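You operate a simulated robot arm through the tools that you are given. There is no shell and no other tool. Be economical: measure what you need, move in short steps, check, and stop when the job is done.

You are at the controls of a simulated two-armed robot. One attempt, no reset.

Task
Take the orange-banded jar on the hopper table and put it away on the test table. Take the small blue carton and put it on the top of the scale plate. Pick up the short weight with one hand, pass it to the other hand and put it on the top of the steel plate. Take the blue-cored small cone from the top of the belt and put it on top of the blue reel there. Take the blue strap coil from the top of the belt and leave it on top of the film roll there. Take the green-banded tall carton and leave it on the yellow tray. Lift the orange box lid open. The order is free. Set down upright: orange-banded jar, small blue carton, short weight, blue-cored small cone, green-banded tall carton.
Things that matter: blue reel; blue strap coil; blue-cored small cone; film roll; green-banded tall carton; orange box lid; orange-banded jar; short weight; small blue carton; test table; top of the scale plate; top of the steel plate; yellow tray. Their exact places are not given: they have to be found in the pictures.

The check looks at the end state, three seconds after you hand in, the way a careful person would. Anything else that was tipped, shoved, dropped, spilled or broken makes it a failure. Lids that push on must go on centred and level and be pressed home; caps that screw on are set level and turned clockwise until they are tight.

Robot
Two 6-joint arms with two-finger parallel grippers on one trunk, on a base that drives. Base frame: it is fixed to the floor where the robot stands at the start and does not move with it; the origin is under the middle of the robot, x ahead of it, y to its left, z up; the surface under the hand at the start is at about z = 0.85. Units: m, rad, N and s.
The left shoulder is at the start at [-0.077, 0.177, 0.832], the right one opposite. With the tool pointing down near the work surface each hand reaches from about 0.1 to 0.72 m from the robot's upright axis, wherever it stands, measured 20 degrees to its own side. Places, roughly: blue reel (9x9x6 cm) [4.2, -1.6, 0.5]; blue strap coil (8x8x4 cm) [4.4, -1.6, 0.5]; blue-cored small cone (7x7x12 cm) [4.5, -1.5, 0.5]; film roll (9x9x15 cm) [4.7, -1.6, 0.5]; green-banded tall carton (6x9x12 cm) [5, -4.3, 0.9]; orange box lid [3.5, -7.4, 1.2]; orange-banded jar (6x6x9 cm) [0.5, -0.2, 0.9]; short weight [6.25, 0, 0.5]; small blue carton (6x8x10 cm) [0.5, -0.3, 0.9]; test table [2.6, -4.4, 0.8]; top of the scale plate [1.3, 1.6, 0.7]; top of the steel plate (29x20 cm) [6.12, 0.08, 0.8]; yellow tray (11x14x7 cm) [5.4, -4.4, 0.8]. Payload 1.57 kg a hand.
The tool frame of a hand sits at the grasp point between the pads (the TCP): z along the fingers, y along the line on which they close. The tips reach 0.03 m beyond it. Largest opening 0.08 m; finger width 0.017, thickness 0.012; the body of the gripper, 0.04 by 0.082 m, starts 0.08 m behind the TCP.
Orientation is told as [roll, pitch, yaw] about the base's x, y, z axes, in that order, counted from this pose: with the fingers straight down and closing along the base's y, the tool's x points along the base's -x, its y along +y and its z along -z.

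Tools
- The arms move only by the tool drive_tool. It takes "left_series", "right_series" or both (then of equal length, played together; a hand with none holds still); each is a list of rows, each an object of numbers (a shift or turn left out is 0, a gripper value left out holds the last): "x", "y", "z": the shift along the tool's x, y, z in units of 150 mm (1.0 is 150 mm); "ax", "ay", "az": the turn, a rotation vector about the tool's x, y, z in units of 180 degrees (1.0 is 180 degrees). In form: [{"x": .., "y": .., "z": .., "ax": .., "ay": .., "az": ..}, ...]. A call has 1 to 20 rows; each row is the pose to reach, as a shift and turn from the pose commanded when the call began, along the tool's axes at that moment. "left_gripper" and "right_gripper" are, for a hand that has rows, the finger opening in m, from 0 to 0.08, set as the call begins (left out, the last holds). A call with a number of a shift or a turn outside -1 to 1 is refused whole. Rows are played at 5 a second. More than 0.05 m and 0.15 rad between two rows, or a gripper value outside its range, and nothing of the call is played. A pose out of reach is approached as far as the arm can. The call stops where the force on the tool passes 40 N (or 10 N more than at its start, if that is more) or the arm is blocked; 0.2 s more then pass. The fingers move at their own pace (about 0.072 m/s each) and stop on an object; they squeeze with about 42 N. The grip force told is the motor's: it shows also when the fingers shut on nothing. Time passes only in rows, and 0.2 s behind the last, so rows that repeat a pose let the fingers close. The reply holds the time, the measured pose of the TCP, the force on the tool along the base axes, the opening and the grip force, in the units named above and with some noise, with the torque about the TCP (base axes, N m) and any sound that the robot's microphone picked up, and new pictures: "views" is both (left out), scene, wrist or none (wrist: the cameras of the hands that moved).
- Cameras (640 x 400 px; columns grow to the right, rows downward): "scene" is now at [0.0284, -0.0436, 1.5626]; the picture's right is [-0.53, -0.85, 0.00], its down [-0.57, 0.35, -0.75] and it looks along [0.63, -0.39, -0.67] (base axes); focal length 259 px, centre (320, 200). "left" rides on the left gripper at [0.072, 0.007, -0.122] in its tool frame; the picture's right is [-0.09, 1.00, 0.00], its down [-0.84, -0.08, -0.54] and it looks along [-0.54, -0.05, 0.84] (tool axes); focal length 238 px, centre (320, 200). "right" rides on the right gripper at [0.072, -0.007, -0.122] in its tool frame; the picture's right is [0.09, 1.00, 0.00], its down [-0.84, 0.08, -0.54] and it looks along [-0.54, 0.05, 0.84] (tool axes); focal length 238 px, centre (320, 200).
- lift_body(by): slides the trunk up (or, below 0, down) by that many m; the arms and the scene camera ride with it, the base frame stays. It gives what a move gives, with no picture.
- base_move(legs): drives the robot by 1 to 6 legs, each [ahead, left, turn to the left] in m, m and rad, along the robot's own axes; the way and the turn of a leg run together, so that a leg with both is an arc; at most 1.5 m and 3.142 rad a leg. The arms and the cameras ride along, it lands a little off, and it stops where it bumps. It gives what a move gives, and a new picture of the scene camera.
- head_to(pan, tilt): turns the head with the scene camera to pan (to the left, within 2.496 rad either way) and tilt (down, from -0.506 to 1.204), counted from straight ahead of the robot. It gives what a move gives, and a new picture of the scene camera.
- probe_pixels(camera, pixels): for up to 12 pixels [column, row] of the newest picture of that camera ("zoom" is the newest enlarged one), the place [x, y, z] in the base frame of the surface seen there, good to about 0.002 m. It takes no simulated time.
- close_up(camera, box): a new picture of the part [left, top, right, bottom] of that camera's present view, enlarged. It takes no simulated time.
- job_done(): hands the job in; it is judged then, once.

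Keep the steps short. Do not move on a guess: measure, check each grasp and each placing, and mend mistakes. In all there are 138 turns and 260 pictures (those below and enlarged ones count). Leave the grippers open and the arms clear of the work at the hand-in unless told otherwise, and finish with a single line.

The tools are called after "Call:" by a JSON object that holds its "fn" and its "kwargs". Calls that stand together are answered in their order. drive_tool: Moves the arms, as the interface text tells. Its arguments: {"type":"object","properties":{"left_series":{"type":"array"},"left_gripper":{"type":"number"},"right_series":{"type":"array"},"right_gripper":{"type":"number"},"views":{"type":"string","enum":["both","scene","wrist","none"]}},"required":[]} The other tools are called the same way: lift_body (by) slides the trunk up or down; base_move (legs) drives the base; head_to (pan, tilt) turns the head that bears the scene camera; probe_pixels (camera, pixels) gives the place of the surface under pixels of a picture; close_up (camera, box) takes an enlarged picture of a part of a camera's view; job_done () hands the job in.

At the start:

```text
clock: 0.0
left_position: [0.4148, -0.0047, 1.1107]
left_orientation: [0.0, 0.0, 0.0]
left_force: [-0.7, -0.2, -0.6]
left_moment: [0.0, 0.01, -0.01]
left_width: 0.0795
left_grip_force: 0.0
right_position: [0.3351, -0.4055, 1.1653]
right_orientation: [0.001, 0.002, -0.001]
right_force: [0.0, -0.3, 0.7]
right_moment: [0.02, 0.03, 0.01]
right_width: 0.08
right_grip_force: 0.0
trunk travel left (down, up): [-0.275, 0.053]
robot x, y, heading: [0.0009, -0.0035, 0.0]
head pan, tilt: [-0.555, 0.73]
```

scene: 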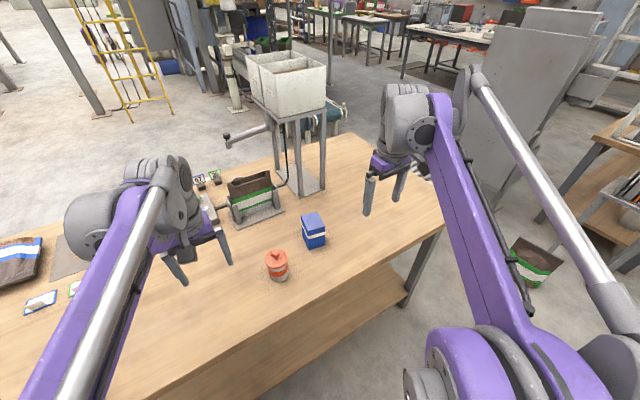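
right: 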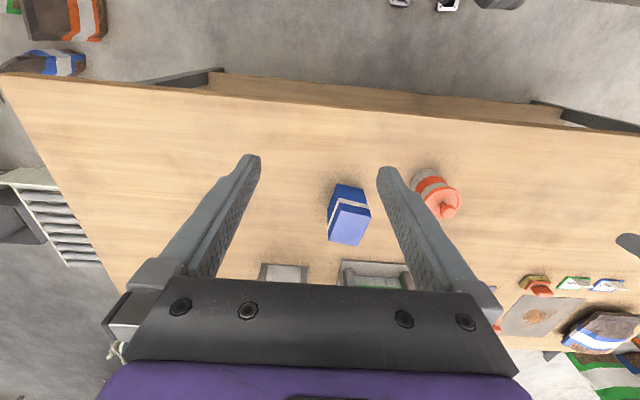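
left: 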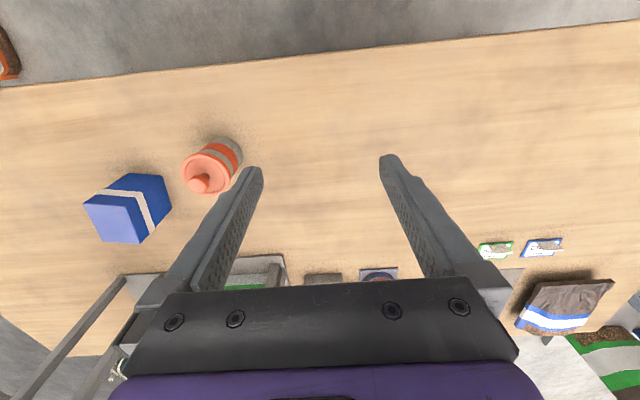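

I see the orange jar at about (277,265) and the blue carton at (313,231) on the hopper table. I'll measure both.

Call:
{"fn": "close_up", "kwargs": {"camera": "scene", "box": [230, 190, 358, 300]}}

Call:
{"fn": "probe_pixels", "kwargs": {"camera": "scene", "pixels": [[277, 256], [278, 270], [279, 279], [312, 218], [305, 216], [320, 215], [303, 235], [318, 240], [260, 290]]}}

Call:
{"fn": "probe_pixels", "kwargs": {"camera": "right", "pixels": [[335, 208], [368, 212], [360, 244], [329, 238], [443, 205], [425, 180], [338, 187], [364, 190]]}}

```text
3.64 times, centred on (294, 245) of scene
```

zoom: 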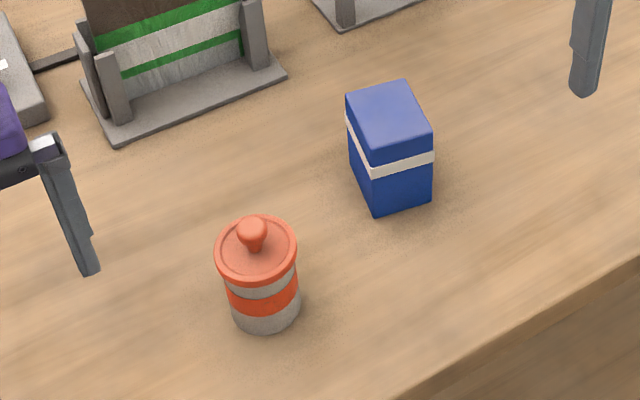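

```text
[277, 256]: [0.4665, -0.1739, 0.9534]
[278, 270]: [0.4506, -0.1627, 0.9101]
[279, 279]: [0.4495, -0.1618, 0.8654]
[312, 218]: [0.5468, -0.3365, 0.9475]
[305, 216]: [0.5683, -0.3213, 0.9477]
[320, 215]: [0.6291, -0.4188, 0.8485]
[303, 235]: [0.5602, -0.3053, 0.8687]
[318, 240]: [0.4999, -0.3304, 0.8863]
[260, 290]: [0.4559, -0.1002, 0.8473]
```

```text
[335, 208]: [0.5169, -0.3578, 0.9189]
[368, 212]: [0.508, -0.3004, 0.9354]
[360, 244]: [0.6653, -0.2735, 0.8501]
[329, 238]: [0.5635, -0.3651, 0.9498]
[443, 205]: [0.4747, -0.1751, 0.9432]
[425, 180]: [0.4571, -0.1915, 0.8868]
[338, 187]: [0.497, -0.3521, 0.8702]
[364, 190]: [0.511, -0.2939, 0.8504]
```

I'll measure the carton's top corners and the jar's lid rim in the enlarged picture.

Call:
{"fn": "probe_pixels", "kwargs": {"camera": "zoom", "pixels": [[351, 98], [403, 85], [428, 126], [371, 144], [220, 250], [293, 250], [256, 278], [256, 219], [252, 228], [265, 305], [240, 305], [290, 300]]}}

```text
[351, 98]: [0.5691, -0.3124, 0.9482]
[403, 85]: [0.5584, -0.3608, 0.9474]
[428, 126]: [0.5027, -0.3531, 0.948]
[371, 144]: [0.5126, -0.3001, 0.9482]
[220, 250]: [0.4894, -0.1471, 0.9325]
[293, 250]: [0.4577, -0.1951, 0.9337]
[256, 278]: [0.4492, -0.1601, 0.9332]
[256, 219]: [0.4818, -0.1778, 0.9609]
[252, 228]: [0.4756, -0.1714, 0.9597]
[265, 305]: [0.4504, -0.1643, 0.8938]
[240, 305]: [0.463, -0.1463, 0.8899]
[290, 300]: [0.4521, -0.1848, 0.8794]
```

Carton centre ≈ (0.536, -0.332), turned about -12°, top 0.948. Jar centre ≈ (0.474, -0.172), and its lid is wider than its body, so I'll grip it tilted, below the lid. First the right hand goes above the carton while the left tilts.

Call:
{"fn": "drive_tool", "kwargs": {"right_series": [{"x": -0.161, "y": 0.082, "z": 0.133}, {"x": -0.322, "y": 0.164, "z": 0.267}, {"x": -0.483, "y": 0.246, "z": 0.4}, {"x": -0.645, "y": 0.329, "z": 0.533}, {"x": -0.806, "y": 0.411, "z": 0.667}, {"x": -0.967, "y": 0.493, "z": 0.8}], "left_series": [{"x": 0.06, "y": -0.05, "z": 0.033, "ay": -0.0417}, {"x": 0.12, "y": -0.1, "z": 0.067, "ay": -0.0833}, {"x": 0.18, "y": -0.15, "z": 0.1, "ay": -0.125}, {"x": 0.245, "y": -0.2, "z": 0.133, "ay": -0.1667}, {"x": 0.306, "y": -0.25, "z": 0.167, "ay": -0.2083}, {"x": 0.367, "y": -0.3, "z": 0.2, "ay": -0.25}], "left_gripper": 0.08, "right_gripper": 0.08, "views": "wrist"}}

```text
clock: 1.4
left_position: [0.3599, -0.0495, 1.0803]
left_orientation: [-0.001, -0.786, 0.001]
left_force: [0.5, 0.4, -0.1]
left_moment: [-0.01, 0.01, 0.0]
left_width: 0.0802
left_grip_force: 0.1
right_position: [0.482, -0.3317, 1.0442]
right_orientation: [-0.001, -0.001, 0.0]
right_force: [0.0, 0.4, -0.4]
right_moment: [0.02, 0.03, 0.03]
right_width: 0.08
right_grip_force: 0.0
trunk travel left (down, up): [-0.275, 0.053]
robot x, y, heading: [-0.0025, -0.0024, 0.001]
head pan, tilt: [-0.555, 0.73]
```

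right: 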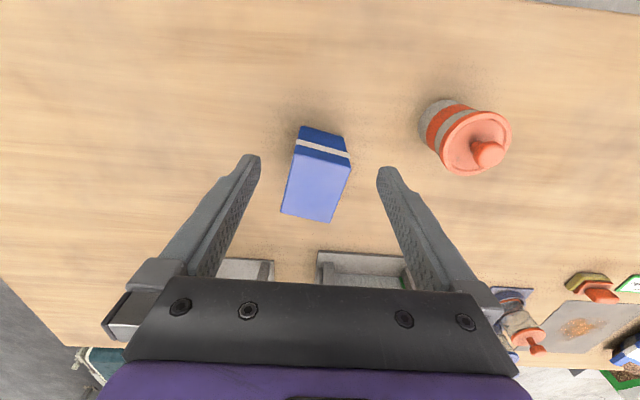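
left: 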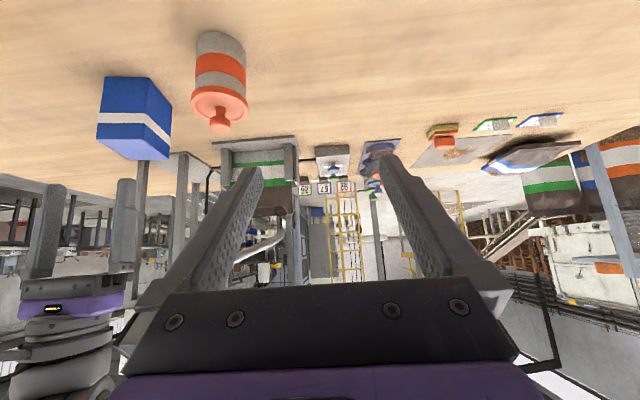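

Both hands are where I meant. I'll measure the carton's top corners from the nearer right camera, and the jar from the left.

Call:
{"fn": "probe_pixels", "kwargs": {"camera": "right", "pixels": [[298, 150], [347, 164], [331, 218], [285, 209], [316, 185], [486, 153], [447, 148], [503, 130]]}}

Call:
{"fn": "probe_pixels", "kwargs": {"camera": "left", "pixels": [[221, 80], [201, 75], [241, 75], [195, 97], [244, 103], [220, 115]]}}

```text
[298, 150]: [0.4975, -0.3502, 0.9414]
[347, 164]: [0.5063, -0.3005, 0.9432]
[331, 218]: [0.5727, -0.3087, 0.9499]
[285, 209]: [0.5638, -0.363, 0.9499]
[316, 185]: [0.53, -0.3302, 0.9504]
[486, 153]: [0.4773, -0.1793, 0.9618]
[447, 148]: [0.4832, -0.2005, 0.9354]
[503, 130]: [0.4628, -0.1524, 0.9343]
```

```text
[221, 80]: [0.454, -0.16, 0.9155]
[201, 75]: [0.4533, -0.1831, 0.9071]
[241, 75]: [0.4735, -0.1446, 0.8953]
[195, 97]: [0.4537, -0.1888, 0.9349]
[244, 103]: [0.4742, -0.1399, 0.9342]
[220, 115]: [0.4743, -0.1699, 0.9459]
```

The carton is centred at (0.535, -0.331), turned -10°. The right hand turns, goes over it and descends to z 0.905.

Call:
{"fn": "drive_tool", "kwargs": {"right_series": [{"x": -0.18, "y": 0.0, "z": 0.0, "az": 0.027}, {"x": -0.353, "y": 0.005, "z": 0.0, "az": 0.054}, {"x": -0.353, "y": 0.005, "z": 0.25, "az": 0.054}, {"x": -0.353, "y": 0.005, "z": 0.5, "az": 0.054}, {"x": -0.353, "y": 0.005, "z": 0.75, "az": 0.054}, {"x": -0.353, "y": 0.005, "z": 0.927, "az": 0.054}], "views": "wrist"}}

```text
clock: 2.8
left_position: [0.3591, -0.0503, 1.079]
left_orientation: [-0.001, -0.786, -0.002]
left_force: [0.4, -0.1, -0.7]
left_moment: [0.02, 0.01, -0.01]
left_width: 0.0798
left_grip_force: 0.0
right_position: [0.5337, -0.33, 0.9054]
right_orientation: [-0.001, -0.001, -0.169]
right_force: [0.4, 1.0, 0.6]
right_moment: [0.04, -0.03, -0.04]
right_width: 0.0799
right_grip_force: 0.2
trunk travel left (down, up): [-0.275, 0.053]
robot x, y, heading: [0.0012, 0.0019, 0.003]
head pan, tilt: [-0.555, 0.73]
```

right: 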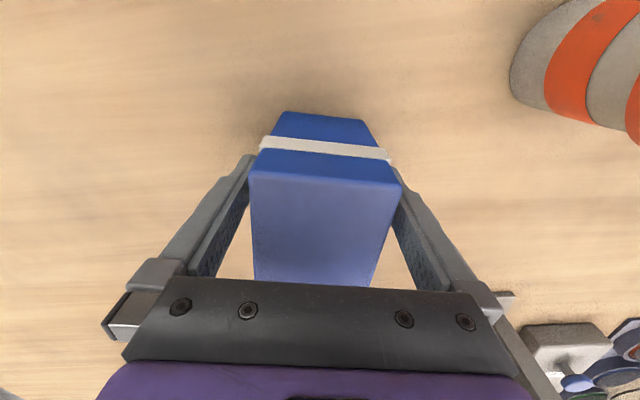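

The carton sits between the pads. I close, wait, and lift a little.

Call:
{"fn": "drive_tool", "kwargs": {"right_series": [{}, {}, {}, {}, {"z": -0.1}, {"z": -0.3}, {"z": -0.55}, {"z": -0.8}], "right_gripper": 0.0, "views": "wrist"}}

```text
clock: 4.6
left_position: [0.3587, -0.0495, 1.0821]
left_orientation: [0.0, -0.785, 0.0]
left_force: [-1.1, 0.0, 0.3]
left_moment: [-0.01, 0.01, 0.02]
left_width: 0.0804
left_grip_force: 0.0
right_position: [0.5331, -0.3309, 1.0265]
right_orientation: [0.0, -0.001, -0.169]
right_force: [0.0, 0.4, -0.2]
right_moment: [-0.01, -0.03, -0.03]
right_width: 0.0596
right_grip_force: 42.4
trunk travel left (down, up): [-0.275, 0.053]
robot x, y, heading: [0.0012, 0.004, -0.0]
head pan, tilt: [-0.555, 0.73]
```

right: 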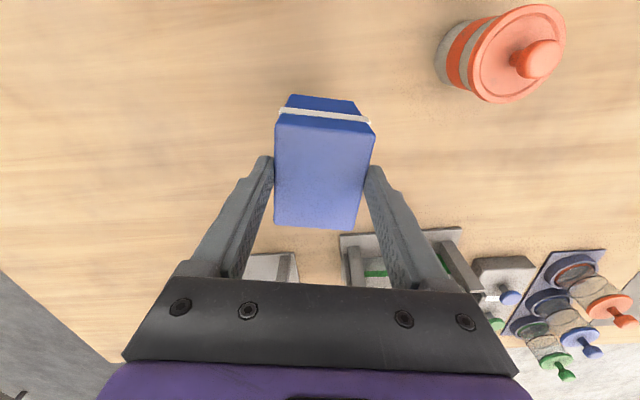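

Carton is held (width 0.0596). I bring the right hand back and up, and the left to a pre-grasp 12 cm behind the jar (centre refined to 0.4785, -0.1705) along its tilted axis.

Call:
{"fn": "drive_tool", "kwargs": {"right_series": [{"x": 0.14, "y": -0.08, "z": -0.08}, {"x": 0.29, "y": -0.16, "z": -0.16}, {"x": 0.43, "y": -0.23, "z": -0.25}, {"x": 0.58, "y": -0.31, "z": -0.33}, {"x": 0.72, "y": -0.39, "z": -0.41}, {"x": 0.87, "y": -0.47, "z": -0.5}], "left_series": [{"x": 0.06, "y": -0.134, "z": 0.115}, {"x": 0.12, "y": -0.269, "z": 0.23}, {"x": 0.182, "y": -0.404, "z": 0.346}, {"x": 0.243, "y": -0.538, "z": 0.46}, {"x": 0.303, "y": -0.672, "z": 0.577}, {"x": 0.364, "y": -0.807, "z": 0.692}], "views": "both"}}

```text
clock: 6.0
left_position: [0.3948, -0.1727, 0.9681]
left_orientation: [-0.001, -0.784, -0.001]
left_force: [-0.1, 0.1, -0.2]
left_moment: [0.01, -0.03, 0.01]
left_width: 0.0801
left_grip_force: 0.0
right_position: [0.3913, -0.3781, 1.1008]
right_orientation: [0.001, 0.002, -0.169]
right_force: [0.6, 0.4, -0.9]
right_moment: [0.0, -0.03, 0.01]
right_width: 0.0591
right_grip_force: 42.1
trunk travel left (down, up): [-0.275, 0.053]
robot x, y, heading: [-0.003, -0.0021, 0.002]
head pan, tilt: [-0.555, 0.73]
```

scene: 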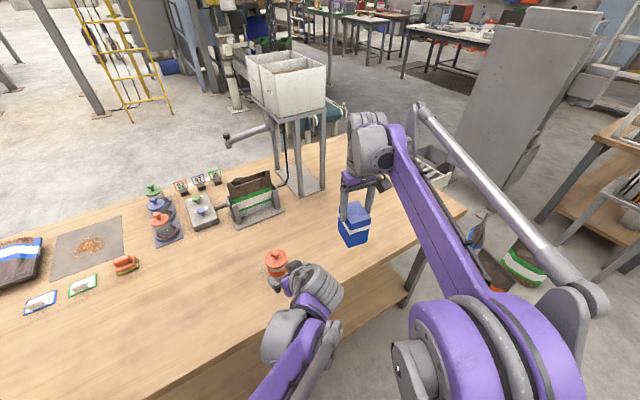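
right: 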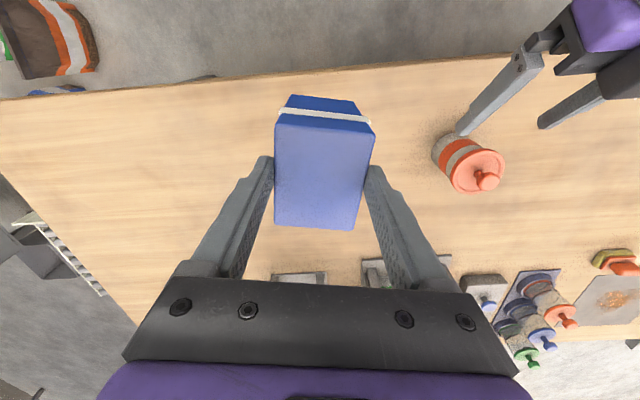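
left: 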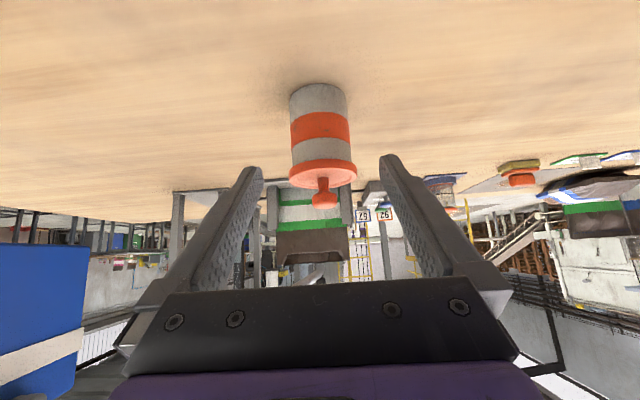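

The jar (321,135) is centred between the left fingers. I advance 0.118 m along the tool.

Call:
{"fn": "drive_tool", "kwargs": {"left_series": [{"z": 0.2}, {"z": 0.4}, {"z": 0.6}, {"z": 0.78}], "views": "wrist"}}

```text
clock: 7.0
left_position: [0.4763, -0.172, 0.8853]
left_orientation: [0.001, -0.786, 0.001]
left_force: [-0.3, -0.1, -0.4]
left_moment: [0.0, -0.01, -0.05]
left_width: 0.0797
left_grip_force: 0.1
right_position: [0.3936, -0.3786, 1.1017]
right_orientation: [0.0, 0.0, -0.168]
right_force: [0.6, -0.4, -0.6]
right_moment: [-0.01, -0.01, 0.01]
right_width: 0.0591
right_grip_force: 42.1
trunk travel left (down, up): [-0.275, 0.053]
robot x, y, heading: [0.0038, 0.0007, -0.001]
head pan, tilt: [-0.555, 0.73]
```

left: 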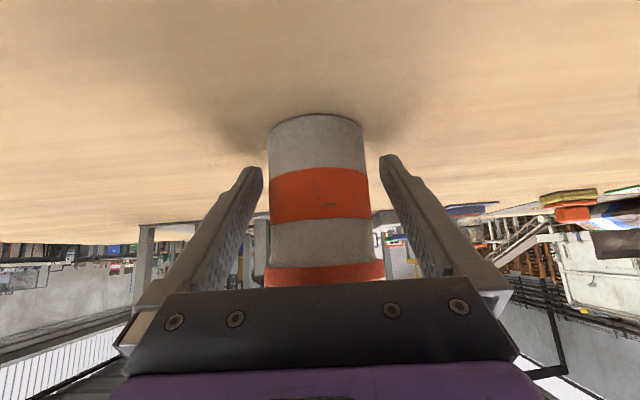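

The jar is between the left pads. Close, then lift straight up 0.15 m.

Call:
{"fn": "drive_tool", "kwargs": {"left_series": [{}, {}, {}, {}, {"x": -0.06, "z": -0.06}, {"x": -0.22, "z": -0.22}, {"x": -0.38, "z": -0.38}, {"x": -0.54, "z": -0.54}, {"x": -0.7, "z": -0.7}], "left_gripper": 0.0, "views": "both"}}

Call:
{"fn": "head_to", "kwargs": {"pan": 0.9, "tilt": 0.4}}

```text
clock: 9.0
left_position: [0.4771, -0.1715, 1.0359]
left_orientation: [0.0, -0.784, -0.001]
left_force: [0.1, -0.3, -3.6]
left_moment: [0.01, 0.04, -0.03]
left_width: 0.0582
left_grip_force: 41.9
right_position: [0.3925, -0.3784, 1.1]
right_orientation: [0.0, 0.001, -0.169]
right_force: [-0.5, -0.5, -1.2]
right_moment: [-0.01, 0.0, 0.04]
right_width: 0.0592
right_grip_force: 42.0
trunk travel left (down, up): [-0.275, 0.053]
robot x, y, heading: [0.0014, -0.0025, -0.003]
head pan, tilt: [-0.555, 0.73]
```

scene: 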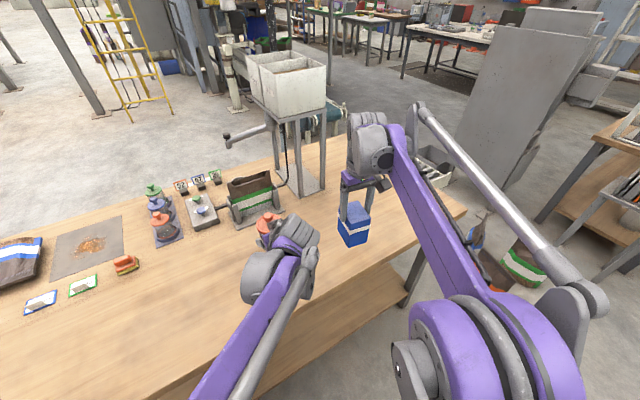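
left: 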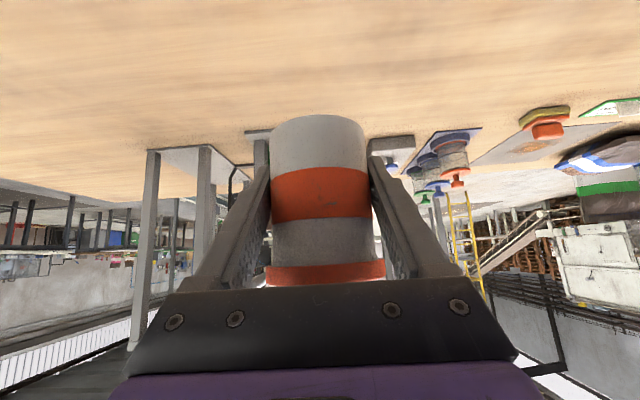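

```text
clock: 10.6
left_position: [0.4775, -0.1715, 1.0339]
left_orientation: [-0.001, -0.787, 0.0]
left_force: [0.5, 0.7, -4.7]
left_moment: [-0.03, 0.03, 0.02]
left_width: 0.0582
left_grip_force: 42.6
right_position: [0.3939, -0.3781, 1.1008]
right_orientation: [0.002, 0.0, -0.168]
right_force: [0.0, 0.7, 0.1]
right_moment: [-0.01, -0.01, 0.02]
right_width: 0.0592
right_grip_force: 41.9
trunk travel left (down, up): [-0.275, 0.053]
robot x, y, heading: [0.0005, 0.0018, -0.002]
head pan, tilt: [0.901, 0.4]
```

scene: 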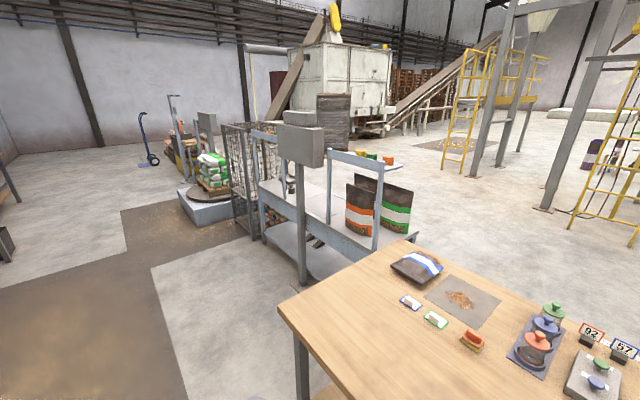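

Both are held. The scale plate should be near [1.3, 1.6, 0.7]: around pixel (320,210). I look closer.

Call:
{"fn": "close_up", "kwargs": {"camera": "scene", "box": [220, 110, 440, 290]}}

Call:
{"fn": "probe_pixels", "kwargs": {"camera": "scene", "pixels": [[302, 145], [304, 280], [300, 190], [320, 205], [330, 230], [300, 250], [265, 235], [270, 185], [415, 238], [300, 310], [325, 175], [365, 205]]}}

```text
2.22 times, centred on (330, 200) of scene
```

zoom: 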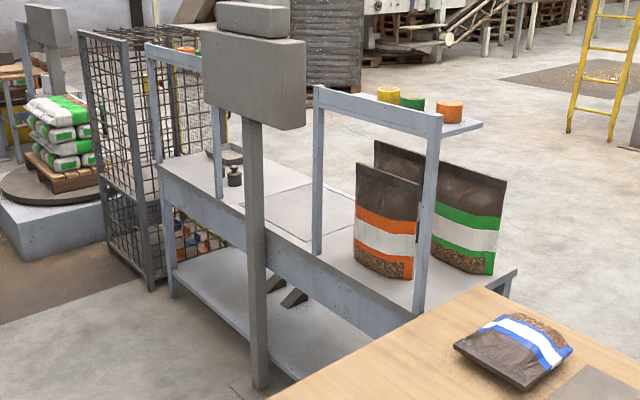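

```text
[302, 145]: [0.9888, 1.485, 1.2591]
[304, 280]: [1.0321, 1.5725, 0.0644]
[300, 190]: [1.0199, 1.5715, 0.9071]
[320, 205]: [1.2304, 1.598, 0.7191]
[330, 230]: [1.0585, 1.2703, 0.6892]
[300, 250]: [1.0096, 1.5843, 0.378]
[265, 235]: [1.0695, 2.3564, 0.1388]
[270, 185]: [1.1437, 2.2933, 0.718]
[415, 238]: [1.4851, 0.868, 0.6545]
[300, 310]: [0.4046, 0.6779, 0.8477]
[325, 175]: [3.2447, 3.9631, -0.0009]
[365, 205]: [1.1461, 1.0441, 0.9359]
```

The bench (top z≈0.69) has the plate at z 0.72, a post with a panel in front, and frames. I measure these obstacles.

Call:
{"fn": "probe_pixels", "kwargs": {"camera": "zoom", "pixels": [[318, 245], [420, 305], [320, 95], [435, 125], [475, 123], [217, 190], [152, 60], [210, 40], [300, 190], [345, 205], [300, 240], [245, 205]]}}

Call:
{"fn": "probe_pixels", "kwargs": {"camera": "zoom", "pixels": [[205, 60], [300, 60], [215, 10], [303, 125], [515, 268], [233, 178], [360, 250], [500, 190], [160, 165], [275, 185], [325, 215], [265, 235]]}}

```text
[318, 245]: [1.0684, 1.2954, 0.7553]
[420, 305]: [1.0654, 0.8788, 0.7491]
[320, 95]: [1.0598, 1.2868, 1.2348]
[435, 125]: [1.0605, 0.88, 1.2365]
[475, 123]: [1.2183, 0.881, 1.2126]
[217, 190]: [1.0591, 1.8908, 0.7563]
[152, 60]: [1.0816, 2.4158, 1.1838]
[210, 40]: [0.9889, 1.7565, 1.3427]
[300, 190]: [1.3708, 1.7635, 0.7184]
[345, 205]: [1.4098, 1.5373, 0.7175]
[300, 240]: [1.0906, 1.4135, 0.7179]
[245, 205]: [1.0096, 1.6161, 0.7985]
```

```text
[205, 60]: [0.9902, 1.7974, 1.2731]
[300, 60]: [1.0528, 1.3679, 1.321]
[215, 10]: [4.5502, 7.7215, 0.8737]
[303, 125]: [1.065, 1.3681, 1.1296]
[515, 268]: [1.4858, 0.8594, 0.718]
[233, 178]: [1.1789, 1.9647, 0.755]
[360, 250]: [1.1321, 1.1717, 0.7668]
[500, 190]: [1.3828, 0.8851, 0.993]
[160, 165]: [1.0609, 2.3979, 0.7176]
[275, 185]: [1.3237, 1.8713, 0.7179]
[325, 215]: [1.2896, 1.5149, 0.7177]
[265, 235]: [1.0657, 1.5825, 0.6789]
```

The panel and frames block the bench front, so I'll come to it from the far side (x > 1.5). I need a route around the hopper table, so I look right and ahead.

Call:
{"fn": "head_to", "kwargs": {"pan": -0.9, "tilt": 0.35}}

Call:
{"fn": "head_to", "kwargs": {"pan": 0.1, "tilt": 0.3}}

```text
clock: 12.4
left_position: [0.4775, -0.1706, 1.0328]
left_orientation: [0.0, -0.786, -0.001]
left_force: [0.1, 0.1, -4.2]
left_moment: [0.01, 0.03, 0.0]
left_width: 0.0583
left_grip_force: 42.3
right_position: [0.3931, -0.3784, 1.1006]
right_orientation: [0.0, -0.002, -0.168]
right_force: [0.4, -0.7, -1.8]
right_moment: [-0.03, -0.01, -0.03]
right_width: 0.0589
right_grip_force: 41.7
trunk travel left (down, up): [-0.275, 0.053]
robot x, y, heading: [0.005, 0.0011, 0.0]
head pan, tilt: [-0.901, 0.351]
```

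scene: 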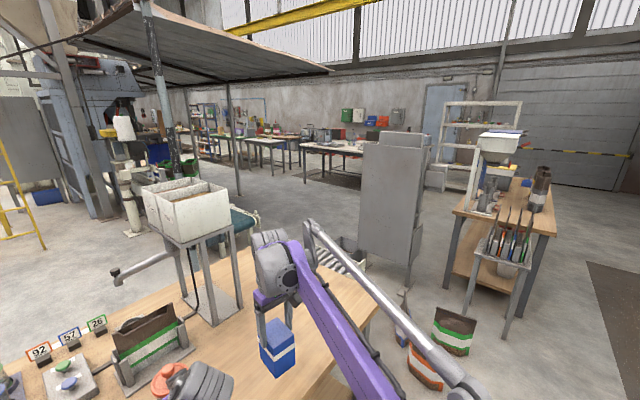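

```text
clock: 13.6
left_position: [0.4772, -0.1715, 1.0327]
left_orientation: [0.001, -0.784, -0.001]
left_force: [-0.2, 0.5, -4.4]
left_moment: [0.01, 0.0, -0.02]
left_width: 0.0584
left_grip_force: 42.5
right_position: [0.392, -0.3787, 1.1006]
right_orientation: [-0.001, 0.0, -0.17]
right_force: [-0.4, 0.2, -0.7]
right_moment: [0.01, 0.01, 0.01]
right_width: 0.0589
right_grip_force: 41.8
trunk travel left (down, up): [-0.275, 0.053]
robot x, y, heading: [-0.0027, 0.001, -0.004]
head pan, tilt: [0.099, 0.3]
```

scene: 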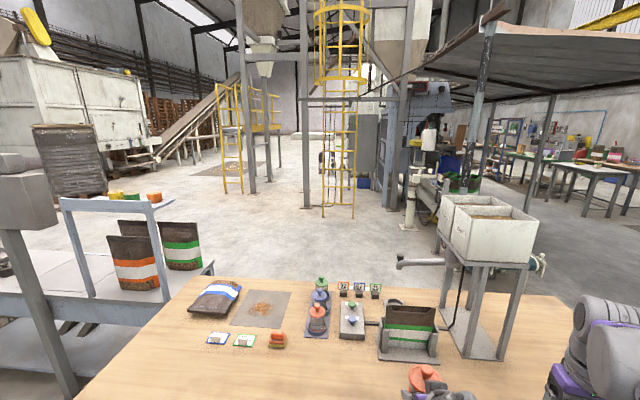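

I measure the table's far edge and free floor here, then look right again for the passage.

Call:
{"fn": "probe_pixels", "kwargs": {"camera": "scene", "pixels": [[192, 283], [300, 283], [560, 305], [210, 265], [60, 200], [300, 230], [240, 190], [350, 215], [400, 250], [410, 235], [430, 220], [540, 262]]}}

Call:
{"fn": "head_to", "kwargs": {"pan": -1.3, "tilt": 0.75}}

```text
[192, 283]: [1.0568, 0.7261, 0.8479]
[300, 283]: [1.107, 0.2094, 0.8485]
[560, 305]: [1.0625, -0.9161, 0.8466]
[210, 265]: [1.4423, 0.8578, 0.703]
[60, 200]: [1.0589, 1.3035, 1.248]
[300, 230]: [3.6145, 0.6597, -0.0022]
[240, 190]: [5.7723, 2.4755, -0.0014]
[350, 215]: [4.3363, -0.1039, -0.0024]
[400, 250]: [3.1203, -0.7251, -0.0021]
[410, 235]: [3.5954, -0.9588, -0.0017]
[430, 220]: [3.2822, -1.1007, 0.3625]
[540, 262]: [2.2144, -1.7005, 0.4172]
```

```text
clock: 15.2
left_position: [0.4772, -0.1711, 1.0344]
left_orientation: [0.0, -0.786, 0.001]
left_force: [0.6, -0.1, -4.1]
left_moment: [0.02, -0.02, 0.0]
left_width: 0.058
left_grip_force: 41.7
right_position: [0.3922, -0.3783, 1.1003]
right_orientation: [0.0, 0.002, -0.169]
right_force: [0.2, 0.1, -1.7]
right_moment: [0.02, 0.01, 0.02]
right_width: 0.0592
right_grip_force: 42.3
trunk travel left (down, up): [-0.275, 0.053]
robot x, y, heading: [-0.0033, 0.0011, 0.0]
head pan, tilt: [-1.3, 0.75]
```

scene: 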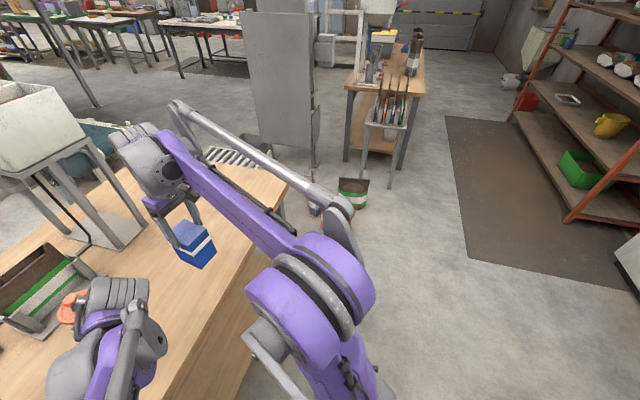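

Call:
{"fn": "probe_pixels", "kwargs": {"camera": "scene", "pixels": [[287, 190], [350, 205], [313, 165], [345, 158], [388, 187], [430, 90], [275, 140], [215, 150], [240, 165], [100, 110], [450, 140], [330, 215]]}}

Call:
{"fn": "close_up", "kwargs": {"camera": "scene", "box": [180, 100, 400, 240]}}

```text
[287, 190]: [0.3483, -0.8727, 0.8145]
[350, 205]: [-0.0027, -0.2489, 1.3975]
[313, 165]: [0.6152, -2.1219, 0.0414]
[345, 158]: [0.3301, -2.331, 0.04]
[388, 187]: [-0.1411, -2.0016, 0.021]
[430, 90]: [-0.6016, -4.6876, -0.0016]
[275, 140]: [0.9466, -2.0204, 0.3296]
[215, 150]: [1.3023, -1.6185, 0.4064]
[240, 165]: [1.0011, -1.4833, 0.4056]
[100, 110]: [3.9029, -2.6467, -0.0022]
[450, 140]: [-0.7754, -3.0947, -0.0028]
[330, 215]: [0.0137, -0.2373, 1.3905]
```

```text
2.86 times, centred on (290, 170) of scene
```

zoom: 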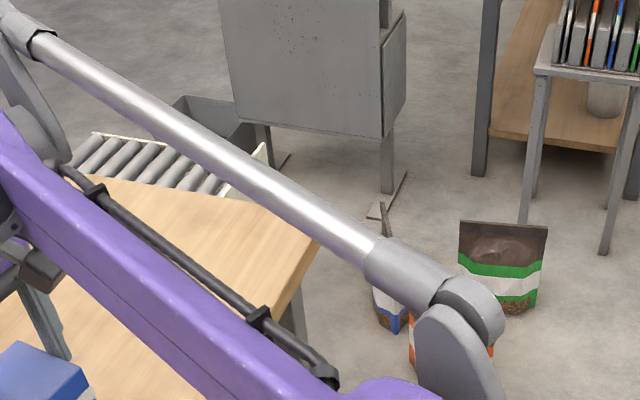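

The passages may be tight: the conveyor seems to run along y≈-1.6 from x≈1. I check what is behind me, then back off for a better survey.

Call:
{"fn": "head_to", "kwargs": {"pan": -2.3, "tilt": 0.6}}

Call:
{"fn": "head_to", "kwargs": {"pan": 2.3, "tilt": 0.6}}

```text
clock: 16.4
left_position: [0.4765, -0.172, 1.034]
left_orientation: [-0.001, -0.785, 0.0]
left_force: [-0.7, -0.5, -4.4]
left_moment: [0.02, 0.02, 0.01]
left_width: 0.0582
left_grip_force: 41.7
right_position: [0.3931, -0.378, 1.1011]
right_orientation: [0.0, -0.001, -0.169]
right_force: [0.5, 0.7, -0.4]
right_moment: [0.0, -0.02, -0.02]
right_width: 0.0588
right_grip_force: 42.0
trunk travel left (down, up): [-0.275, 0.053]
robot x, y, heading: [-0.0016, -0.0005, 0.002]
head pan, tilt: [-2.3, 0.6]
```

scene: 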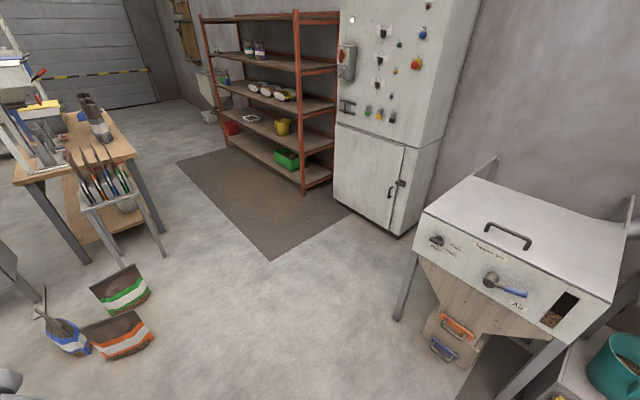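

```text
clock: 20.1
left_position: [0.4773, -0.1709, 1.0341]
left_orientation: [-0.001, -0.784, -0.001]
left_force: [-0.8, 0.1, -3.9]
left_moment: [-0.01, 0.01, 0.01]
left_width: 0.0579
left_grip_force: 41.5
right_position: [0.392, -0.3783, 1.1013]
right_orientation: [0.0, -0.002, -0.171]
right_force: [0.2, 0.2, 0.4]
right_moment: [0.02, 0.03, 0.04]
right_width: 0.059
right_grip_force: 42.0
trunk travel left (down, up): [-0.275, 0.053]
robot x, y, heading: [-0.0007, 0.0015, 0.002]
head pan, tilt: [2.3, 0.6]
```

scene: 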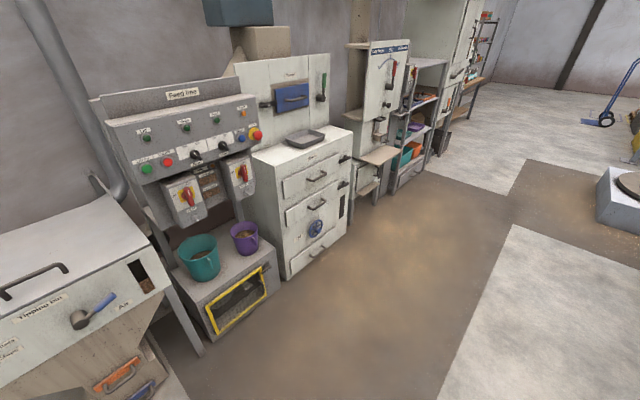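

Call:
{"fn": "probe_pixels", "kwargs": {"camera": "scene", "pixels": [[205, 345], [285, 285], [400, 190], [280, 355], [600, 200], [440, 150], [130, 330]]}}

Call:
{"fn": "base_move", "kwargs": {"legs": [[-0.35, 0.0, 0.0]]}}

Call:
{"fn": "head_to", "kwargs": {"pan": -1.1, "tilt": 0.5}}

```text
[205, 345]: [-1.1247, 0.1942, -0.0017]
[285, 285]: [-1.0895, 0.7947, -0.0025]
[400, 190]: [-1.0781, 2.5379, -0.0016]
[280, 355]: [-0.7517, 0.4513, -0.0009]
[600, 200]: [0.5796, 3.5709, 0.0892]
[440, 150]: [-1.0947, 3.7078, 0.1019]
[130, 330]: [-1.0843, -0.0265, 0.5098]
```

```text
clock: 22.4
left_position: [0.1282, -0.1717, 1.0349]
left_orientation: [0.001, -0.785, -0.002]
left_force: [-0.4, -0.1, -3.2]
left_moment: [-0.01, 0.05, 0.03]
left_width: 0.058
left_grip_force: 41.6
right_position: [0.044, -0.3791, 1.101]
right_orientation: [-0.001, -0.001, -0.172]
right_force: [-0.2, -0.9, -1.2]
right_moment: [-0.01, -0.03, 0.03]
right_width: 0.0589
right_grip_force: 42.2
trunk travel left (down, up): [-0.275, 0.053]
robot x, y, heading: [-0.3471, -0.0006, -0.002]
head pan, tilt: [2.3, 0.6]
```

scene: 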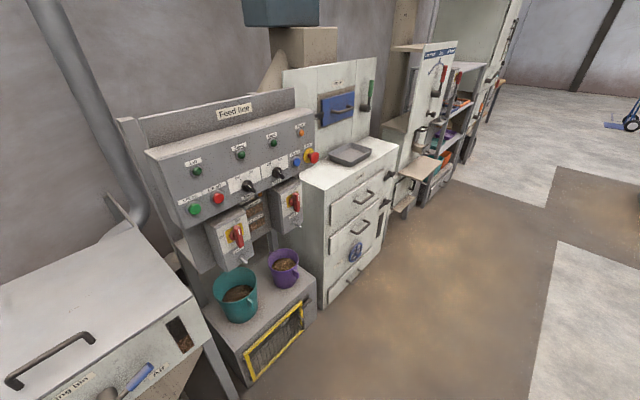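

```text
clock: 25.2
left_position: [0.128, -0.172, 1.0338]
left_orientation: [0.001, -0.785, -0.002]
left_force: [0.4, -0.3, -4.2]
left_moment: [0.0, 0.08, 0.01]
left_width: 0.0582
left_grip_force: 42.2
right_position: [0.0441, -0.3781, 1.1011]
right_orientation: [0.001, 0.001, -0.172]
right_force: [-0.2, 0.9, 0.1]
right_moment: [0.03, 0.0, 0.03]
right_width: 0.059
right_grip_force: 42.2
trunk travel left (down, up): [-0.275, 0.053]
robot x, y, heading: [-0.3486, -0.0021, -0.002]
head pan, tilt: [-1.1, 0.499]
```

scene: 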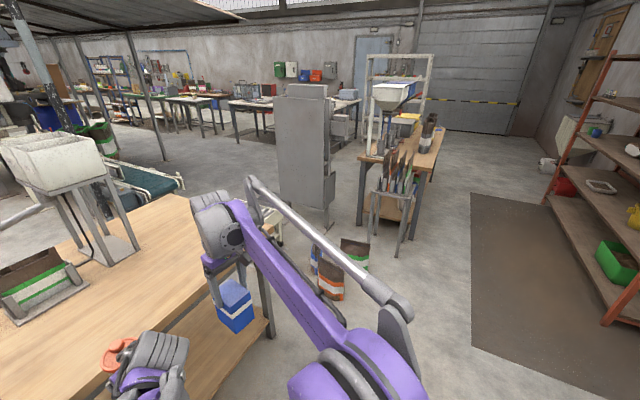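

A wide aisle leads right past the tool bench, then to the tables. I measure its limits while keeping the carton in the right hand (I'll deliver it to the scale from its open side later).

Call:
{"fn": "probe_pixels", "kwargs": {"camera": "scene", "pixels": [[398, 252], [444, 130], [545, 200], [605, 325], [370, 265], [330, 298], [473, 200], [325, 235], [180, 180], [240, 140], [420, 190], [585, 380]]}}

Call:
{"fn": "close_up", "kwargs": {"camera": "scene", "box": [100, 60, 460, 285]}}

```text
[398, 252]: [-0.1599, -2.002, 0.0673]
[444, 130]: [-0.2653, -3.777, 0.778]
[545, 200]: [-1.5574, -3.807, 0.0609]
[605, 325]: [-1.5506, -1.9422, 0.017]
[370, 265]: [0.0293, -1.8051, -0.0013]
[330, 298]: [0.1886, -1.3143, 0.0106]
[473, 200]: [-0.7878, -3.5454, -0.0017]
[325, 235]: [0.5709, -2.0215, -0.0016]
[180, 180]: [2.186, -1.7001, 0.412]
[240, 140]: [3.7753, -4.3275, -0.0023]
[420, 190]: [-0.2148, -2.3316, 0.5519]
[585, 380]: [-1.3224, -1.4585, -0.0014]
```

```text
1.78 times, centred on (280, 172) of scene
```

zoom: 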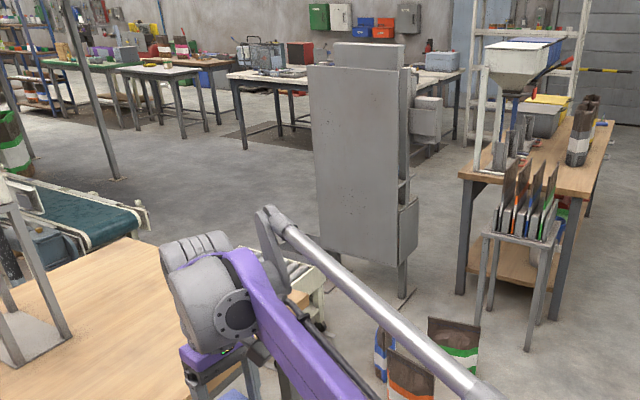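

Call:
{"fn": "probe_pixels", "kwargs": {"camera": "zoom", "pixels": [[232, 80], [300, 85], [430, 90], [457, 78], [245, 147], [454, 138], [478, 165], [575, 60], [120, 68], [205, 70], [605, 125], [560, 30]]}}

Call:
{"fn": "drive_tool", "kwargs": {"left_series": [{"y": 0.25, "x": -0.1, "z": -0.15}, {"y": 0.5, "x": -0.15, "z": -0.3}, {"y": 0.75, "x": -0.2, "z": -0.45}, {"y": 1.0, "x": -0.25, "z": -0.6}, {"y": 1.0, "x": -0.1, "z": -0.85}], "views": "none"}}

```text
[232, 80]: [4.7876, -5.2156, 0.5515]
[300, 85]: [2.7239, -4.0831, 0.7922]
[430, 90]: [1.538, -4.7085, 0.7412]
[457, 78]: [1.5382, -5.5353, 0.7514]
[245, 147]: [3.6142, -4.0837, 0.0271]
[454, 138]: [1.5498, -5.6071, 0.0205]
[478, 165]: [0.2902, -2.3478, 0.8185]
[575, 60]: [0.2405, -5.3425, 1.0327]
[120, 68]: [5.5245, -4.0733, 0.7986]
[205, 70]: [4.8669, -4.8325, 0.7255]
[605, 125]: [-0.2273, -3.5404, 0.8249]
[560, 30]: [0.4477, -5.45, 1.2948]
```

```text
clock: 26.4
left_position: [0.0466, -0.022, 1.1369]
left_orientation: [-0.001, -0.786, -0.001]
left_force: [-0.9, -0.6, -4.8]
left_moment: [0.02, 0.03, -0.02]
left_width: 0.0579
left_grip_force: 41.9
right_position: [0.0425, -0.3798, 1.1007]
right_orientation: [0.0, -0.003, -0.173]
right_force: [-0.7, -0.7, -1.1]
right_moment: [-0.02, 0.01, 0.04]
right_width: 0.059
right_grip_force: 41.7
trunk travel left (down, up): [-0.275, 0.053]
robot x, y, heading: [-0.3486, 0.0008, -0.008]
head pan, tilt: [-1.1, 0.499]
```

Test table: x 1.54–3.65, near edge y≈-4.08, top z 0.8. I'll go round the tool bench: turn right, down the aisle at x≈-0.85, to (-0.75,-4.4), then face +x.

Call:
{"fn": "base_move", "kwargs": {"legs": [[0, 0, -1.57], [1.0, -0.1, 0], [1.0, -0.4, 0], [1.4, 0, 0], [1.0, 0.1, 0], [0, 0, 1.57]]}}

Call:
{"fn": "head_to", "kwargs": {"pan": 0.0, "tilt": 0.45}}

```text
clock: 55.7
left_position: [-0.2861, -4.4025, 1.1355]
left_orientation: [-0.001, -0.786, 0.016]
left_force: [0.4, -0.1, -4.9]
left_moment: [-0.01, 0.02, 0.0]
left_width: 0.0573
left_grip_force: 41.7
right_position: [-0.2857, -4.7586, 1.1008]
right_orientation: [0.0, -0.001, -0.155]
right_force: [-0.9, -0.5, -0.8]
right_moment: [0.02, 0.02, 0.01]
right_width: 0.059
right_grip_force: 42.1
trunk travel left (down, up): [-0.275, 0.053]
robot x, y, heading: [-0.6879, -4.3827, 0.018]
head pan, tilt: [-1.1, 0.499]
```

scene: 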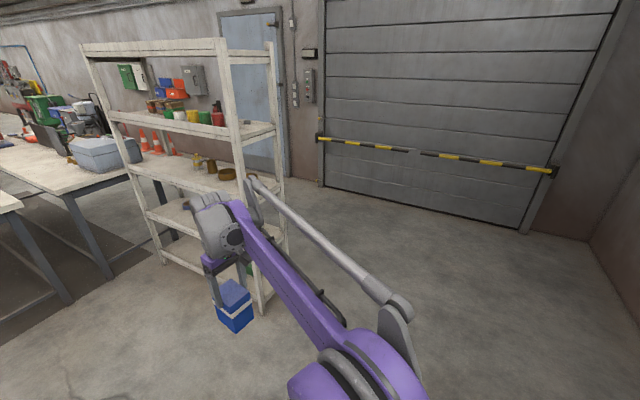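

```text
clock: 57.0
left_position: [-0.2874, -4.4, 1.1352]
left_orientation: [0.001, -0.786, 0.016]
left_force: [0.6, -0.8, -4.0]
left_moment: [0.0, 0.05, 0.0]
left_width: 0.0572
left_grip_force: 41.8
right_position: [-0.2861, -4.7585, 1.1012]
right_orientation: [-0.001, 0.001, -0.154]
right_force: [0.2, -0.4, 0.0]
right_moment: [0.0, 0.02, 0.01]
right_width: 0.0589
right_grip_force: 41.9
trunk travel left (down, up): [-0.275, 0.053]
robot x, y, heading: [-0.6825, -4.3878, 0.012]
head pan, tilt: [0.0, 0.45]
```

scene: 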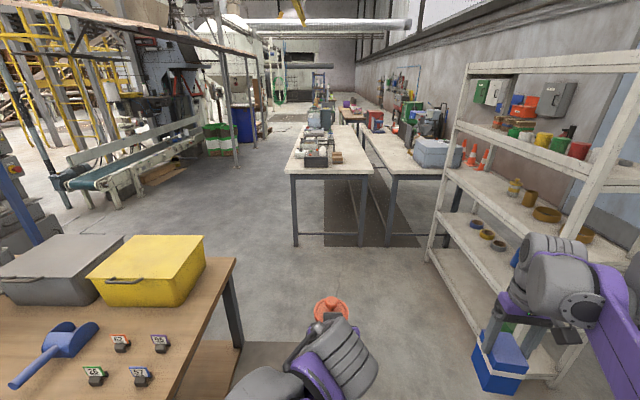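

The test table is straight ahead (295–370, 130–240). I look closer for free space.

Call:
{"fn": "close_up", "kwargs": {"camera": "scene", "box": [270, 90, 450, 202]}}

Call:
{"fn": "probe_pixels", "kwargs": {"camera": "scene", "pixels": [[295, 172], [368, 172], [330, 170], [305, 130], [296, 245], [235, 262], [440, 235], [325, 165], [372, 135], [395, 178]]}}

```text
3.56 times, centred on (360, 146) of scene
```

zoom: 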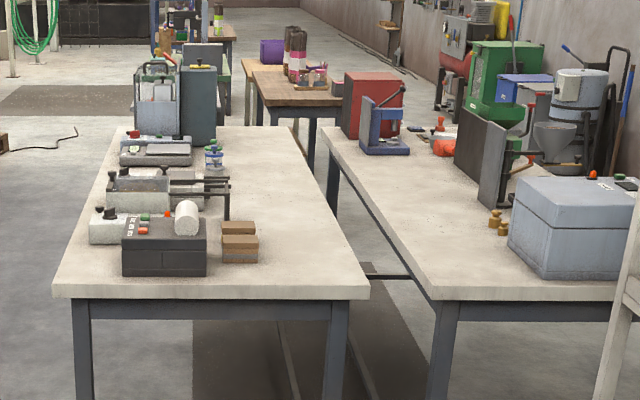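

```text
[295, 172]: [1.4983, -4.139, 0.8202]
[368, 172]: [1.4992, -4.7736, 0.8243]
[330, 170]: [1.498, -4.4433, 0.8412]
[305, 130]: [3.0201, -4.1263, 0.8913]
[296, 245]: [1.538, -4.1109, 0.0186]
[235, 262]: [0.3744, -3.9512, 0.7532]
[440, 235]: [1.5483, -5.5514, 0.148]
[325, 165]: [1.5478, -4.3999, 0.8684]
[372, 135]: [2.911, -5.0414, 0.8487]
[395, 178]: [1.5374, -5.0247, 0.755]
```

Call:
{"fn": "probe_pixels", "kwargs": {"camera": "scene", "pixels": [[431, 255], [470, 70], [600, 200], [560, 380], [463, 180]]}}

Call:
{"fn": "probe_pixels", "kwargs": {"camera": "zoom", "pixels": [[310, 240], [290, 200], [300, 285], [240, 295], [260, 255], [222, 222], [280, 150], [208, 270], [340, 285]]}}

```text
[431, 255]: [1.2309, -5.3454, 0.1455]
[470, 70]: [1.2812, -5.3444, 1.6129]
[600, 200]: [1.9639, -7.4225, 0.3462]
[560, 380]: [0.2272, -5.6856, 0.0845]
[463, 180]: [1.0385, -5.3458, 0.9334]
```

```text
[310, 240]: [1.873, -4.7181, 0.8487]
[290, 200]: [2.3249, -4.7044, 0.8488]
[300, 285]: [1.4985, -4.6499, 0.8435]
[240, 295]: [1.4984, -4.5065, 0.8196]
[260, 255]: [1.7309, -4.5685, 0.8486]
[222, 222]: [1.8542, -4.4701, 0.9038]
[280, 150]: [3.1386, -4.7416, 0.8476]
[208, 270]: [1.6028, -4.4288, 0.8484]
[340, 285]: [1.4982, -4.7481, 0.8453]
```

Top z 0.849; a free spot is at about (1.66,-4.68). I drive to (1.1,-4.70).

Call:
{"fn": "base_move", "kwargs": {"legs": [[0.9, -0.17, 0], [0.885, -0.166, -0.012]]}}

Call:
{"fn": "head_to", "kwargs": {"pan": 0.0, "tilt": 0.85}}

```text
clock: 59.3
left_position: [-0.0368, -4.4486, 1.1353]
left_orientation: [0.003, -0.786, 0.027]
left_force: [0.1, -0.4, -3.3]
left_moment: [0.01, 0.0, 0.0]
left_width: 0.0572
left_grip_force: 41.7
right_position: [-0.0313, -4.8044, 1.1006]
right_orientation: [0.002, -0.002, -0.144]
right_force: [-0.3, -0.1, -0.6]
right_moment: [0.02, -0.04, 0.02]
right_width: 0.0592
right_grip_force: 41.6
trunk travel left (down, up): [-0.275, 0.053]
robot x, y, heading: [-0.4328, -4.4338, 0.029]
head pan, tilt: [0.0, 0.45]
stopped in leg 1: the robot was blocked; the commanded pose is now the measured one
```

scene: 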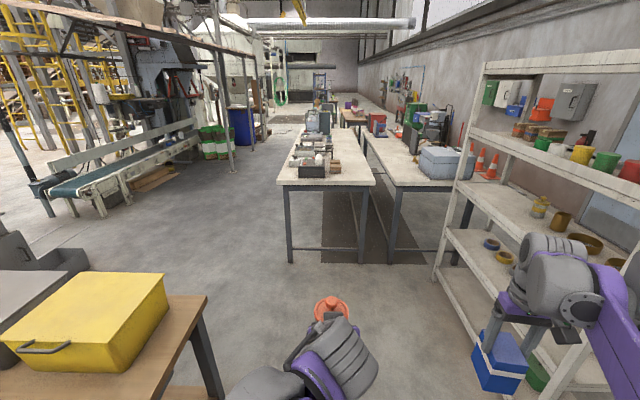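

```text
clock: 60.2
left_position: [-0.0336, -4.4472, 1.1351]
left_orientation: [0.0, -0.785, 0.027]
left_force: [0.2, -0.6, -4.3]
left_moment: [0.04, 0.05, -0.01]
left_width: 0.057
left_grip_force: 42.3
right_position: [-0.0282, -4.8041, 1.1009]
right_orientation: [-0.001, 0.0, -0.144]
right_force: [-0.3, 0.0, -1.3]
right_moment: [-0.01, 0.04, 0.01]
right_width: 0.0591
right_grip_force: 42.6
trunk travel left (down, up): [-0.275, 0.053]
robot x, y, heading: [-0.4325, -4.4363, 0.027]
head pan, tilt: [0.0, 0.85]
```

scene: 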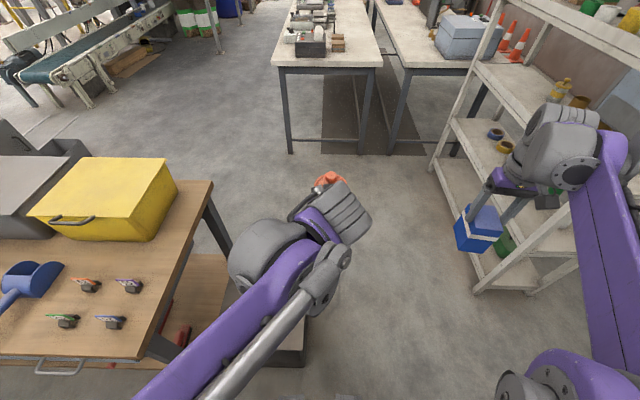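

The base was blocked. I measure what touches: something at (285,345) and the bench leg at (215,240).

Call:
{"fn": "probe_pixels", "kwargs": {"camera": "scene", "pixels": [[290, 355], [240, 300], [215, 230], [210, 300], [180, 350], [205, 185], [485, 290], [435, 170], [300, 320], [320, 300], [230, 360]]}}

Call:
{"fn": "head_to", "kwargs": {"pan": 0.7, "tilt": 1.15}}

Call:
{"fn": "head_to", "kwargs": {"pan": -0.8, "tilt": 1.15}}

```text
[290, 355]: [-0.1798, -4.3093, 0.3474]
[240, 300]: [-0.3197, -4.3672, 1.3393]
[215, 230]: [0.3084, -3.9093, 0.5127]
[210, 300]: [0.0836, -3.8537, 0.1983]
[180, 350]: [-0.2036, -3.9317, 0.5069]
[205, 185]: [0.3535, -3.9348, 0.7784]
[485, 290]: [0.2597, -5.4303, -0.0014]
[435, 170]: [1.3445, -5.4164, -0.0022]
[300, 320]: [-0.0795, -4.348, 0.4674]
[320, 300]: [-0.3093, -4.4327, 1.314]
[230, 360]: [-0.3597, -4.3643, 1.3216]
```

```text
clock: 61.3
left_position: [-0.0335, -4.4476, 1.1354]
left_orientation: [-0.001, -0.787, 0.028]
left_force: [0.6, -0.2, -3.4]
left_moment: [0.05, 0.02, -0.01]
left_width: 0.0569
left_grip_force: 42.0
right_position: [-0.0291, -4.8036, 1.1007]
right_orientation: [-0.001, -0.001, -0.143]
right_force: [-0.1, 0.5, -0.6]
right_moment: [0.02, -0.01, 0.02]
right_width: 0.059
right_grip_force: 42.1
trunk travel left (down, up): [-0.275, 0.053]
robot x, y, heading: [-0.4297, -4.4322, 0.03]
head pan, tilt: [0.7, 1.15]
```

scene: 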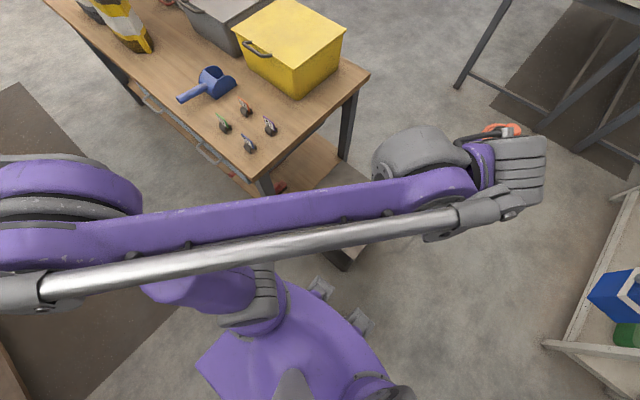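

```text
clock: 62.9
left_position: [-0.0341, -4.447, 1.1353]
left_orientation: [0.001, -0.783, 0.025]
left_force: [0.2, -0.6, -3.7]
left_moment: [0.02, 0.06, -0.04]
left_width: 0.0571
left_grip_force: 42.0
right_position: [-0.0286, -4.8036, 1.1022]
right_orientation: [-0.001, 0.0, -0.142]
right_force: [0.1, -0.2, -0.3]
right_moment: [-0.03, 0.0, -0.02]
right_width: 0.059
right_grip_force: 41.8
trunk travel left (down, up): [-0.275, 0.053]
robot x, y, heading: [-0.4321, -4.4375, 0.028]
head pan, tilt: [-0.799, 1.15]
```

scene: 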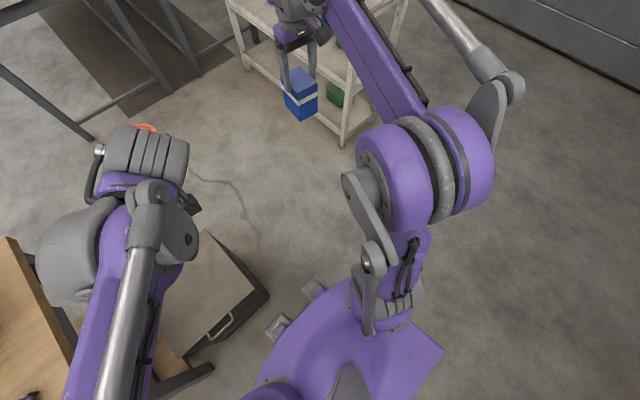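

A grey bin stands on the floor at about (-0.05,-4.3). I measure its corners, and whether it moved against me.

Call:
{"fn": "probe_pixels", "kwargs": {"camera": "scene", "pixels": [[206, 235], [252, 282], [190, 345], [265, 298], [175, 330], [345, 145], [235, 185], [300, 295], [280, 330], [320, 280]]}}

Call:
{"fn": "close_up", "kwargs": {"camera": "scene", "box": [100, 200, 420, 400]}}

```text
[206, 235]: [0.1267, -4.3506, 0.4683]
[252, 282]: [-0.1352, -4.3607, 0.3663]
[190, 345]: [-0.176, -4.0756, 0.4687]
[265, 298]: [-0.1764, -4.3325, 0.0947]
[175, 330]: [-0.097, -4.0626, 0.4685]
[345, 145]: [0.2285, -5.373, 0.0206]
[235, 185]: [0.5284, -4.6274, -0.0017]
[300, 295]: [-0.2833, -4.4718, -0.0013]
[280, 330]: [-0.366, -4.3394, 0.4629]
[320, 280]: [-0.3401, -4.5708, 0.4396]
```

```text
2.00 times, centred on (260, 300) of scene
```

zoom: 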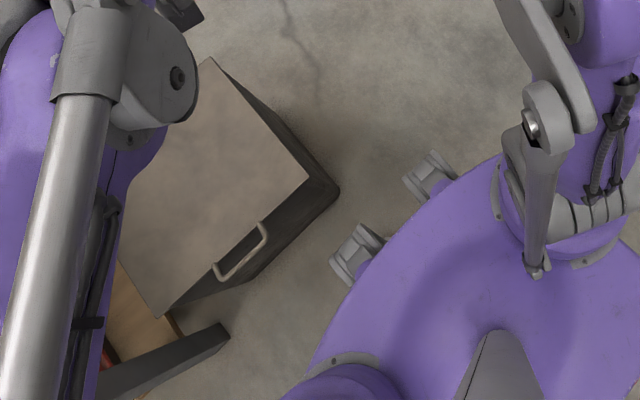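

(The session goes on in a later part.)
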